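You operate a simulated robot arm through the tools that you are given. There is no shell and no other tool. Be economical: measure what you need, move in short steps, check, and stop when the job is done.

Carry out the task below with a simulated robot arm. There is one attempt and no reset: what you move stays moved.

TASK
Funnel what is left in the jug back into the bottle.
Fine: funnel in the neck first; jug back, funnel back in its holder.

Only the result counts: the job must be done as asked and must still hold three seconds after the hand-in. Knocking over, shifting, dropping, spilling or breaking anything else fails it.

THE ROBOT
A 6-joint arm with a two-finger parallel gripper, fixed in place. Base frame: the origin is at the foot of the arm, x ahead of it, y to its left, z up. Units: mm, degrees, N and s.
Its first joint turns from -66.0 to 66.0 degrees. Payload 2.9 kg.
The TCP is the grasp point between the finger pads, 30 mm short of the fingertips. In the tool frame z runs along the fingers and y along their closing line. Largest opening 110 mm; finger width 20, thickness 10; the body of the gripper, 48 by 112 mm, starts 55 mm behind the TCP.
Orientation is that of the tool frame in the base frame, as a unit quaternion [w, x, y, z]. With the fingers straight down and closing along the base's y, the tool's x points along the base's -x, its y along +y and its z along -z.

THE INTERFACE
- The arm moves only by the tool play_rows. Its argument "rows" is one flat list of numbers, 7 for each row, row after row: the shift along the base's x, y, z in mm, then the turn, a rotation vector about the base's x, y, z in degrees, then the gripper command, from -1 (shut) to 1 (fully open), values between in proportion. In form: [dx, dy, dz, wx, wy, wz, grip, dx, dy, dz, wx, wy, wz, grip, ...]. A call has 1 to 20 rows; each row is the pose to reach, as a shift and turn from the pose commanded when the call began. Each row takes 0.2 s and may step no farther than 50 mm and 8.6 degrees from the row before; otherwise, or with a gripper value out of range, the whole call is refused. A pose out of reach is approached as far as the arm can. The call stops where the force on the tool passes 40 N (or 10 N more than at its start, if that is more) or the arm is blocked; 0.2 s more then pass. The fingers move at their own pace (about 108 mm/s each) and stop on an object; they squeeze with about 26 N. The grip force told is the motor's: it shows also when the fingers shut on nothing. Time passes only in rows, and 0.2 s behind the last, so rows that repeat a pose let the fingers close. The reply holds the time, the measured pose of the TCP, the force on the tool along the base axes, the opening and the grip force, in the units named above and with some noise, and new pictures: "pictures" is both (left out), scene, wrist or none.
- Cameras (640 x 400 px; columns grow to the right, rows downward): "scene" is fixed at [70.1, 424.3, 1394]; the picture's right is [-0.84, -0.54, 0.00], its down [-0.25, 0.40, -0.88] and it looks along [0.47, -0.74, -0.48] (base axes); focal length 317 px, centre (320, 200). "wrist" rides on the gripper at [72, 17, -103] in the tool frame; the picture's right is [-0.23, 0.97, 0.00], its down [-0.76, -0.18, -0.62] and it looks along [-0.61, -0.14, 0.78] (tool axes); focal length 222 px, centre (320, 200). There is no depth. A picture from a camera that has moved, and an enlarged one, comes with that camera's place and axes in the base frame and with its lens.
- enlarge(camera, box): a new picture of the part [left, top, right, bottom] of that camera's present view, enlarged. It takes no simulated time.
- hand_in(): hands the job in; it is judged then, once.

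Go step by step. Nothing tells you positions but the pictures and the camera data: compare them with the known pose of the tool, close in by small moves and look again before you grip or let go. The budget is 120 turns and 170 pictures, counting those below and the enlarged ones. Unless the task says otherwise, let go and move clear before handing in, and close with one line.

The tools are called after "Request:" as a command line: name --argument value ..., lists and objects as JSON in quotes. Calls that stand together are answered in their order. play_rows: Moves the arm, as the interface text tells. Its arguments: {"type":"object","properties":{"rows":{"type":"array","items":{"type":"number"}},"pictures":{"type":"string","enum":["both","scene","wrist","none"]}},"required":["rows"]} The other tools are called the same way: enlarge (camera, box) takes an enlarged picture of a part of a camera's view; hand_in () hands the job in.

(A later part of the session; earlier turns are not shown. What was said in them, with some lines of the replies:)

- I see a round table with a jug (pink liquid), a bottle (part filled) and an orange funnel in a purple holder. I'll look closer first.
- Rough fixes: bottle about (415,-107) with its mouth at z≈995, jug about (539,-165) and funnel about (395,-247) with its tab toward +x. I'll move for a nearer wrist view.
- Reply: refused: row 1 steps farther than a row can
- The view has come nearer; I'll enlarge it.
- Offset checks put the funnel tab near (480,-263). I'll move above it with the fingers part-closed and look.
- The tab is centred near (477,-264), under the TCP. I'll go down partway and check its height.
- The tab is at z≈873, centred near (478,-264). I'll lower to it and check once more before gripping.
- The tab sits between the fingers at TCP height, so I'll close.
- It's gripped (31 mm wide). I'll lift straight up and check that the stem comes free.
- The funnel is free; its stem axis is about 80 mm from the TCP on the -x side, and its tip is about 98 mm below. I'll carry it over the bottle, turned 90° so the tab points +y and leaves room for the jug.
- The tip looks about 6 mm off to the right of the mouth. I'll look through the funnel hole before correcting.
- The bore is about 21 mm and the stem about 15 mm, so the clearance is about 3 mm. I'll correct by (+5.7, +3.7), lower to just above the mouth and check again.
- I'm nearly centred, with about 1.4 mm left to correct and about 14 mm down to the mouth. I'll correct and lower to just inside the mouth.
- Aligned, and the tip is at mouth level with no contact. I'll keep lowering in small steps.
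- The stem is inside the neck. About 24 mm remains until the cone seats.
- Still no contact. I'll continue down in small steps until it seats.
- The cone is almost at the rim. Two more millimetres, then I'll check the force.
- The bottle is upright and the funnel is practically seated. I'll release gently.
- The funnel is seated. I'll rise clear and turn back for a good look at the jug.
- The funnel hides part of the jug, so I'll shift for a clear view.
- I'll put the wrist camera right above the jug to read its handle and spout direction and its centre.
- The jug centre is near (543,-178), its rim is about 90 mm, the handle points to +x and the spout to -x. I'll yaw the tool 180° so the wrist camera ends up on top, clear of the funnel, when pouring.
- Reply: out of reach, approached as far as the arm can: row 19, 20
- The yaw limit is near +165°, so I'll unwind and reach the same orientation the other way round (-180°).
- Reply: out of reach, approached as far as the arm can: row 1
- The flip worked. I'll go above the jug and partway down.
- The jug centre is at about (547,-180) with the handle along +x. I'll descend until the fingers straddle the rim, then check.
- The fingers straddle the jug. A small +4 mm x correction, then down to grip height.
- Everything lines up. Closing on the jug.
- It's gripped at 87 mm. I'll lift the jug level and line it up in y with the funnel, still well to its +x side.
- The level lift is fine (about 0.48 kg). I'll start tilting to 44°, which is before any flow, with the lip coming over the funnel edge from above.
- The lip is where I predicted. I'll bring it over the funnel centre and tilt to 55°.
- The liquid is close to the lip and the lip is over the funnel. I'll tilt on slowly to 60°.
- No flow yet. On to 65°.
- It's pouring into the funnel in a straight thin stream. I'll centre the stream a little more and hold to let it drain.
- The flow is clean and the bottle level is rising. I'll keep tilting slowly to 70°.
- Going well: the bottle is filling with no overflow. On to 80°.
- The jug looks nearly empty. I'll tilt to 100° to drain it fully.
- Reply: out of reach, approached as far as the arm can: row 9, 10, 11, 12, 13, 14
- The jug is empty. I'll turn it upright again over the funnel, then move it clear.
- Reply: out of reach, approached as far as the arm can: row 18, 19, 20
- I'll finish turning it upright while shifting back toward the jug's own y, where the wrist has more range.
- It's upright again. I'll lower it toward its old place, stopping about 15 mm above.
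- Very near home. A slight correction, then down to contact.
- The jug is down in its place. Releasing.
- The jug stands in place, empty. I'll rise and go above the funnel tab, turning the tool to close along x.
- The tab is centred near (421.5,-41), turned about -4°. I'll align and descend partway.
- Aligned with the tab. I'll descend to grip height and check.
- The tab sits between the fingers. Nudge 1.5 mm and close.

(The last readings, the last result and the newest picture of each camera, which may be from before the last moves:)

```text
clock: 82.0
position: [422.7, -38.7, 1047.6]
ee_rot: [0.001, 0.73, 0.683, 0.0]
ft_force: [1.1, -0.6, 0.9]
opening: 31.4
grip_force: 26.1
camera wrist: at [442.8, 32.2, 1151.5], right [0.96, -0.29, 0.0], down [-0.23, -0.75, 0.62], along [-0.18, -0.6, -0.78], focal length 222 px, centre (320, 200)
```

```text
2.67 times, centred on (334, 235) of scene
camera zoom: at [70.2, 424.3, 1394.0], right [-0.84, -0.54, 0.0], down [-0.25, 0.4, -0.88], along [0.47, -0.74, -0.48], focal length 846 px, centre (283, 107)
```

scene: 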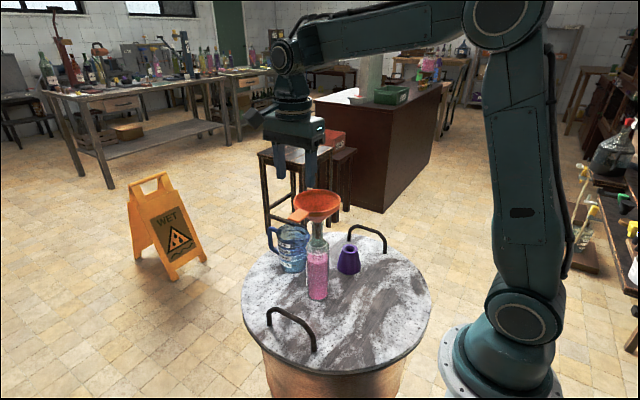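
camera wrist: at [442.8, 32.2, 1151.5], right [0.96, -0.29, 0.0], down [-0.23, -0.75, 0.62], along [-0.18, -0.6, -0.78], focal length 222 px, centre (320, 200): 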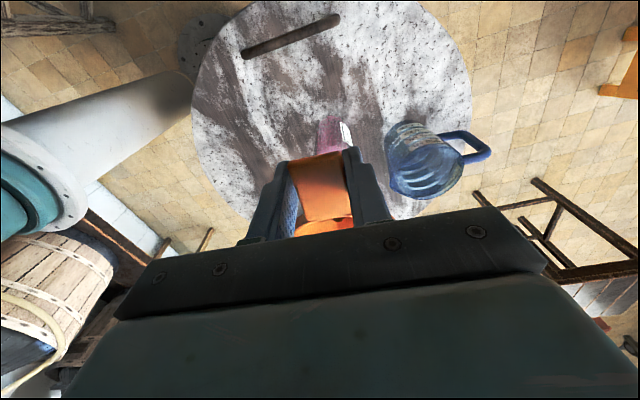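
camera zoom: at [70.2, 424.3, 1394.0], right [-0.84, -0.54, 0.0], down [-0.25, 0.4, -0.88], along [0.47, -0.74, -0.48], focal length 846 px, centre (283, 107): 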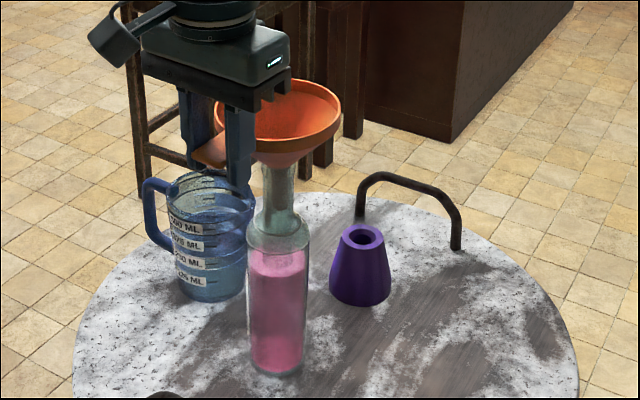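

It's gripped. Lifting slowly straight out of the neck.

Request:
play_rows --rows '[0, 0, 4, 0, 0, 0, -1, 0, 0, 8, 0, 0, 0, -1, 0, 0, 14, 0, 0, 0, -1, 0, 0, 20, 0, 0, 0, -1, 0, 0, 28, 0, 0, 0, -1, 0, 0, 36, 0, 0, 0, -1, 0, 0, 36, 0, 0, 0, -1]' --pictures "none"

Request:
enlarge --camera "scene" --box '[270, 150, 398, 310]'

Request:
enlarge --camera "scene" --box '[300, 196, 340, 226]'

```text
clock: 83.6
position: [422.8, -39.0, 1082.1]
ee_rot: [0.0, 0.73, 0.683, 0.0]
ft_force: [0.1, 0.4, 0.1]
opening: 31.2
grip_force: 26.7
```

```text
2.50 times, centred on (334, 230) of scene
camera zoom: at [70.2, 424.3, 1394.0], right [-0.84, -0.54, 0.0], down [-0.25, 0.4, -0.88], along [0.47, -0.74, -0.48], focal length 793 px, centre (285, 125)
```

zoom: 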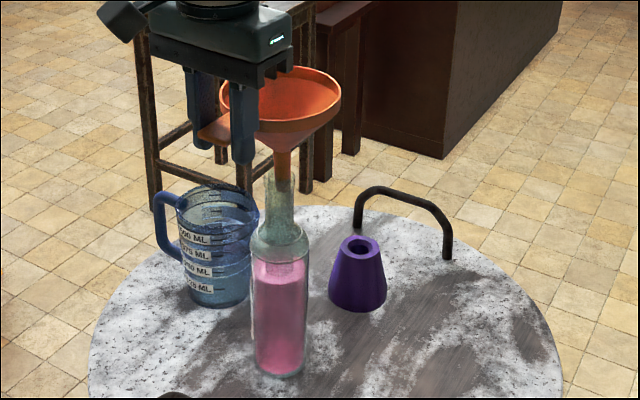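

```text
13.33 times, centred on (320, 211) of scene
camera zoom: at [70.2, 424.3, 1394.0], right [-0.84, -0.54, 0.0], down [-0.25, 0.4, -0.88], along [0.47, -0.74, -0.48], focal length 4230 px, centre (320, 53)
```

zoom: 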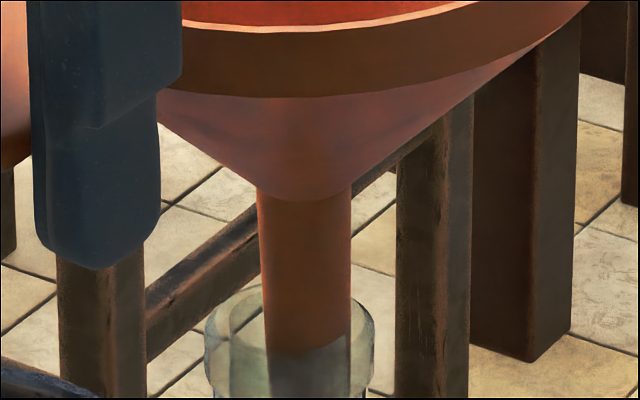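

The stem is off to one side of the bore, so I'll recentre 2.5 mm and keep lifting.

Request:
play_rows --rows '[2.1, 1.3, 0, 0, 0, 0, -1, 2.1, 1.3, 8, 0, 0, 0, -1, 2.1, 1.3, 18, 0, 0, 0, -1, 2.1, 1.3, 30, 0, 0, 0, -1, 2.1, 1.3, 50, 0, 0, 0, -1, 2.1, 1.3, 70, 0, 0, 0, -1, 2.1, 1.3, 70, 0, 0, 0, -1]' --pictures "wrist"

Request:
enlarge --camera "scene" --box '[260, 130, 388, 250]'

```text
clock: 85.2
position: [424.5, -36.9, 1153.6]
ee_rot: [0.0, 0.73, 0.683, 0.0]
ft_force: [-0.7, 0.1, -0.9]
opening: 31.0
grip_force: 25.2
camera wrist: at [445.4, 33.9, 1256.7], right [0.96, -0.29, 0.0], down [-0.23, -0.75, 0.62], along [-0.18, -0.6, -0.78], focal length 222 px, centre (320, 200)
```

wrist: 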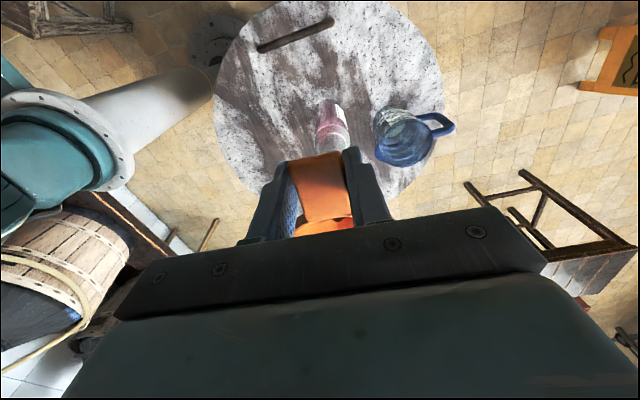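

```text
3.33 times, centred on (324, 190) of scene
camera zoom: at [70.1, 424.3, 1394.0], right [-0.84, -0.54, 0.0], down [-0.25, 0.4, -0.88], along [0.47, -0.74, -0.48], focal length 1058 px, centre (307, 233)
```

zoom: 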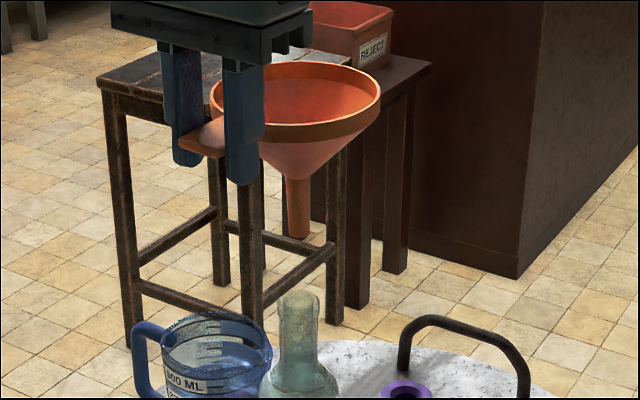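

The funnel is free. I'll carry it back to above the holder, turning the tab to +x again, and stop high.

Request:
play_rows --rows '[5, -20.5, 0, 0, 0, -7.8, -1, 10, -41, 0, 0, 0, -15.6, -1, 15, -61.5, 0, 0, 0, -23.4, -1, 20, -82, 0, 0, 0, -31.2, -1, 25, -103, 0, 0, 0, -39, -1, 30, -123.5, 0, 0, 0, -46.8, -1, 35, -144, 0, 0, 0, -54.6, -1, 40, -164.5, 0, 0, 0, -62.4, -1, 45, -185, 0, 0, 0, -70.2, -1, 50, -206, 0, 0, 0, -78, -1, 54.3, -226.3, 0, 0, 0, -86.2, -1, 54.3, -226.3, -40, 0, 0, -86.2, -1, 54.3, -226.3, -85, 0, 0, -86.2, -1, 54.3, -226.3, -130, 0, 0, -86.2, -1, 54.3, -226.3, -160, 0, 0, -86.2, -1, 54.3, -226.3, -160, 0, 0, -86.2, -1]'

Request:
enlarge --camera "scene" --box '[290, 190, 418, 290]'

```text
clock: 88.6
position: [478.3, -264.3, 992.0]
ee_rot: [0.0, 1.0, 0.0, 0.0]
ft_force: [0.3, 0.4, 0.6]
opening: 31.3
grip_force: 26.2
camera wrist: at [550.2, -282.7, 1096.7], right [-0.23, -0.97, 0.0], down [-0.76, 0.18, 0.62], along [-0.61, 0.14, -0.78], focal length 222 px, centre (320, 200)
```

scene: 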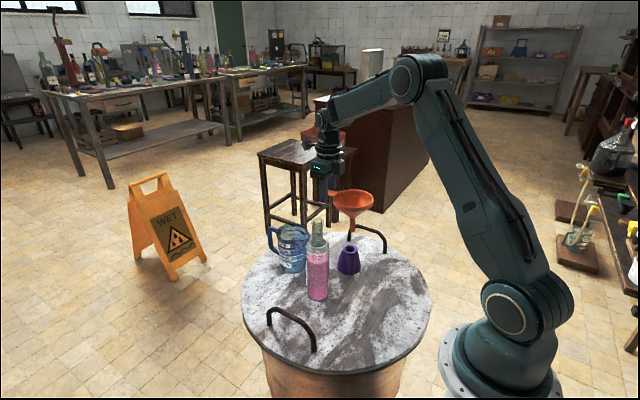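
wrist: 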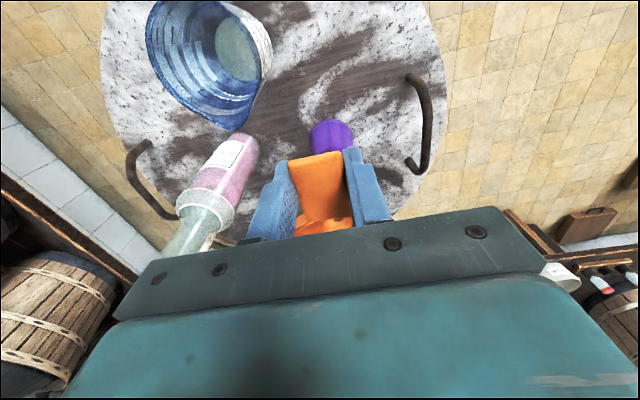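

```text
4.00 times, centred on (354, 240) of scene
camera zoom: at [70.2, 424.3, 1394.0], right [-0.84, -0.54, 0.0], down [-0.25, 0.4, -0.88], along [0.47, -0.74, -0.48], focal length 1269 px, centre (184, 40)
```

zoom: 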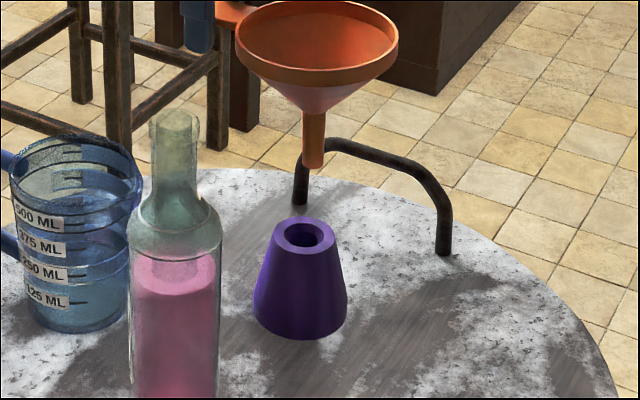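

The tip is about 2.5 mm right of the holder's hole. I'll correct, descend to just above it and zoom in.

Request:
play_rows --rows '[2.1, 1.3, -25, 0, 0, 0, -1, 2.1, 1.3, -50, 0, 0, 0, -1, 2.1, 1.3, -55, 0, 0, 0, -1, 2.1, 1.3, -55, 0, 0, 0, -1]' --pictures "none"

Request:
enlarge --camera "scene" --box '[330, 225, 370, 255]'

```text
clock: 89.6
position: [481.7, -263.5, 935.7]
ee_rot: [-0.001, 1.0, 0.0, 0.0]
ft_force: [0.4, 0.7, -0.6]
opening: 31.2
grip_force: 25.8
```

```text
13.33 times, centred on (350, 240) of scene
camera zoom: at [70.2, 424.3, 1394.0], right [-0.84, -0.54, 0.0], down [-0.25, 0.4, -0.88], along [0.47, -0.74, -0.48], focal length 4230 px, centre (-80, -333)
```

zoom: 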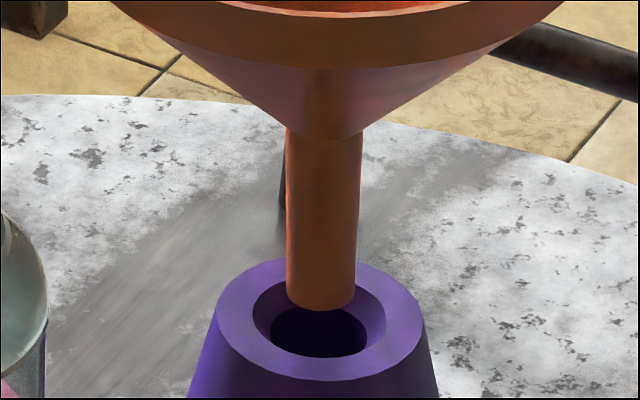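

Laterally aligned, and the hole is chamfered. Lowering in.

Request:
play_rows --rows '[0, 0, -5, 0, 0, 0, -1, 0, 0, -10, 0, 0, 0, -1, 0, 0, -15, 0, 0, 0, -1, 0, 0, -20, 0, 0, 0, -1, 0, 0, -20, 0, 0, 0, -1]' --pictures "none"

Request:
enlarge --camera "scene" --box '[320, 215, 376, 275]'

```text
clock: 90.8
position: [481.0, -262.6, 916.3]
ee_rot: [0.0, 1.0, 0.0, 0.0]
ft_force: [0.1, -1.0, 0.2]
opening: 31.3
grip_force: 25.9
```

```text
6.67 times, centred on (348, 245) of scene
camera zoom: at [70.2, 424.3, 1394.0], right [-0.84, -0.54, 0.0], down [-0.25, 0.4, -0.88], along [0.47, -0.74, -0.48], focal length 2115 px, centre (133, -100)
```

zoom: 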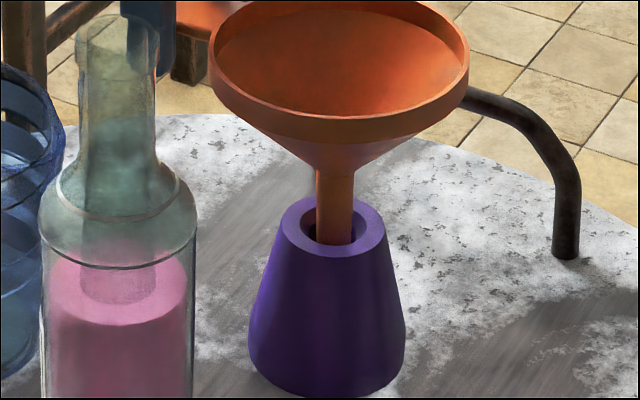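

The stem is in the hole. Continuing down to near the original height.

Request:
play_rows --rows '[0, 0, -8, 0, 0, 0, -1, 0, 0, -16, 0, 0, 0, -1, 0, 0, -24, 0, 0, 0, -1, 0, 0, -32, 0, 0, 0, -1, 0, 0, -38, 0, 0, 0, -1, 0, 0, -38, 0, 0, 0, -1]' --pictures "none"

Request:
enlarge --camera "scene" --box '[320, 215, 376, 275]'

```text
clock: 92.2
position: [481.0, -261.8, 878.3]
ee_rot: [0.0, 1.0, 0.0, 0.0]
ft_force: [0.7, -0.7, 0.1]
opening: 31.0
grip_force: 26.0
```

```text
6.67 times, centred on (348, 245) of scene
camera zoom: at [70.2, 424.3, 1394.0], right [-0.84, -0.54, 0.0], down [-0.25, 0.4, -0.88], along [0.47, -0.74, -0.48], focal length 2115 px, centre (133, -100)
```

zoom: 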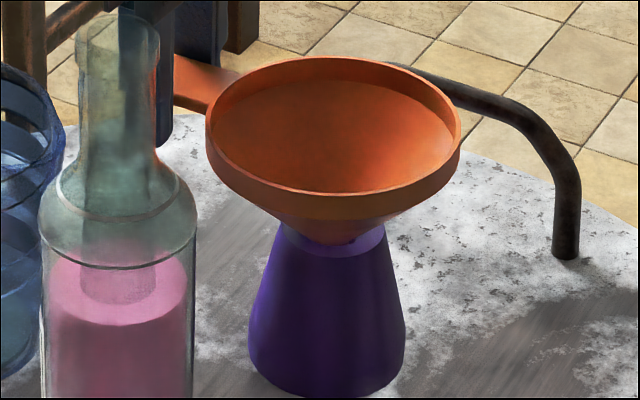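

Request:
play_rows --rows '[0, 0, -1.5, 0, 0, 0, -1, 0, 0, -3, 0, 0, 0, -1, 0, 0, -4.5, 0, 0, 0, -1, 0, 0, -4.5, 0, 0, 0, -1]' --pictures "none"

Request:
enlarge --camera "scene" --box '[320, 215, 376, 275]'

```text
clock: 93.2
position: [481.6, -263.3, 874.6]
ee_rot: [-0.001, 1.0, 0.0, 0.0]
ft_force: [-1.8, -1.4, 5.1]
opening: 31.4
grip_force: 25.7
```

```text
6.67 times, centred on (348, 245) of scene
camera zoom: at [70.1, 424.3, 1394.0], right [-0.84, -0.54, 0.0], down [-0.25, 0.4, -0.88], along [0.47, -0.74, -0.48], focal length 2115 px, centre (133, -100)
```

zoom: 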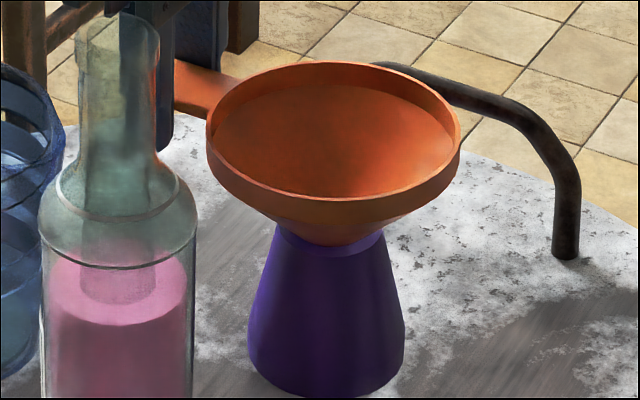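

It's seated (5 N contact). Releasing.

Request:
play_rows --rows '[0, 0, 0.5, 0, 0, 0, -0.35, 0, 0, 0.5, 0, 0, 0, -0.1, 0, 0, 0.5, 0, 0, 0, 0.1, 0, 0, 0.5, 0, 0, 0, 0.1]' --pictures "wrist"

Request:
enlarge --camera "scene" --box '[320, 215, 376, 275]'

```text
clock: 94.2
position: [480.5, -262.8, 874.8]
ee_rot: [0.0, 1.0, 0.0, 0.0]
ft_force: [-0.4, 0.0, -0.9]
opening: 60.5
grip_force: 0.1
camera wrist: at [552.9, -280.7, 978.7], right [-0.23, -0.97, 0.0], down [-0.76, 0.18, 0.62], along [-0.61, 0.14, -0.78], focal length 222 px, centre (320, 200)
```

wrist: 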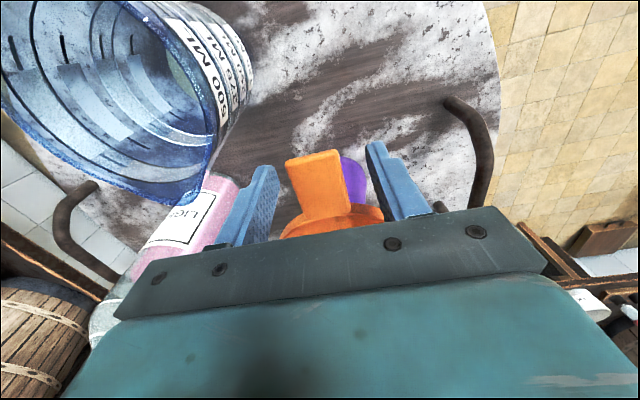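

```text
6.67 times, centred on (348, 245) of scene
camera zoom: at [70.1, 424.3, 1394.0], right [-0.84, -0.54, 0.0], down [-0.25, 0.4, -0.88], along [0.47, -0.74, -0.48], focal length 2115 px, centre (133, -100)
```

zoom: 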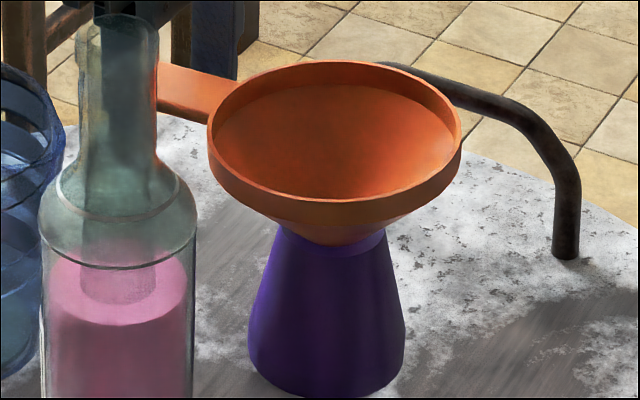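

The funnel rests in its holder. I'll rise clear and take a last look.

Request:
play_rows --rows '[0, 0, 20, 0, 0, 0, 0.1, 0, 0, 60, 0, 0, 0, 0.1, 0, 0, 105, 0, 0, 0, 0.1, 0, 0, 150, 0, 0, 0, 0.1, 0, 0, 195, 0, 0, 0, 0.1, 0, 0, 240, 0, 0, 0, 0.1, 0, 0, 240, 0, 0, 0, 0.1]'

Request:
enlarge --camera "scene" --box '[240, 205, 432, 325]'

```text
clock: 95.8
position: [481.8, -262.6, 1115.9]
ee_rot: [0.001, 1.0, 0.0, 0.0]
ft_force: [0.1, -0.4, 0.0]
opening: 60.4
grip_force: 0.1
camera wrist: at [553.4, -280.5, 1220.4], right [-0.23, -0.97, 0.0], down [-0.76, 0.18, 0.62], along [-0.61, 0.14, -0.78], focal length 222 px, centre (320, 200)
```

scene: 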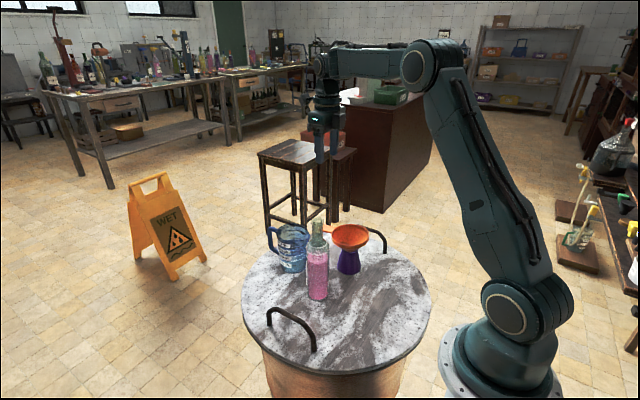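
wrist: 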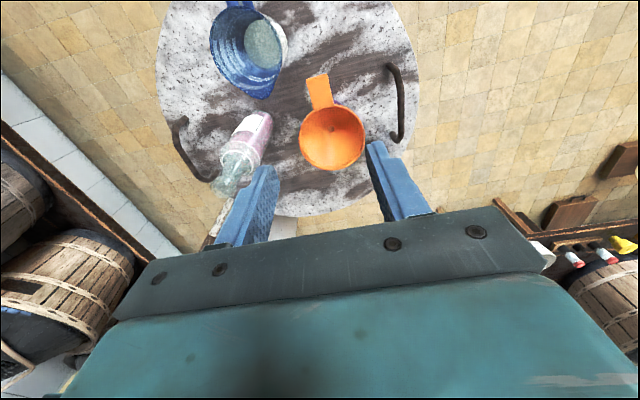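

```text
3.33 times, centred on (336, 265) of scene
camera zoom: at [70.1, 424.3, 1394.0], right [-0.84, -0.54, 0.0], down [-0.25, 0.4, -0.88], along [0.47, -0.74, -0.48], focal length 1058 px, centre (267, -17)
```

zoom: 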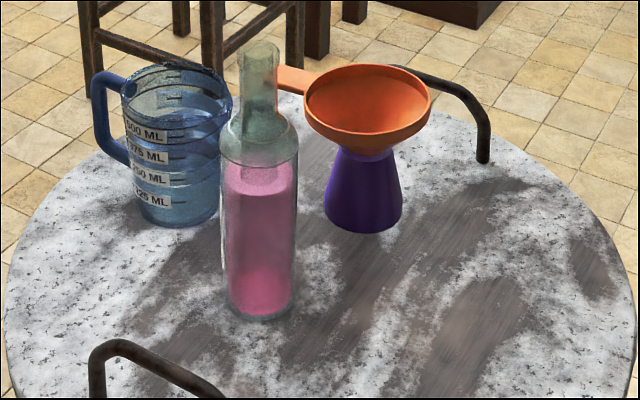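

Everything matches the starting layout: the jug is empty in its place, the bottle is filled and upright, the funnel is in its holder, and I see no spill. Handing in.

Request:
hand_in

```text
The job is handed in.
```

I poured what was left in the jug through the funnel into the bottle, then put the empty jug back in its place (within about 2 mm) and the funnel back in its holder; I saw no spill.
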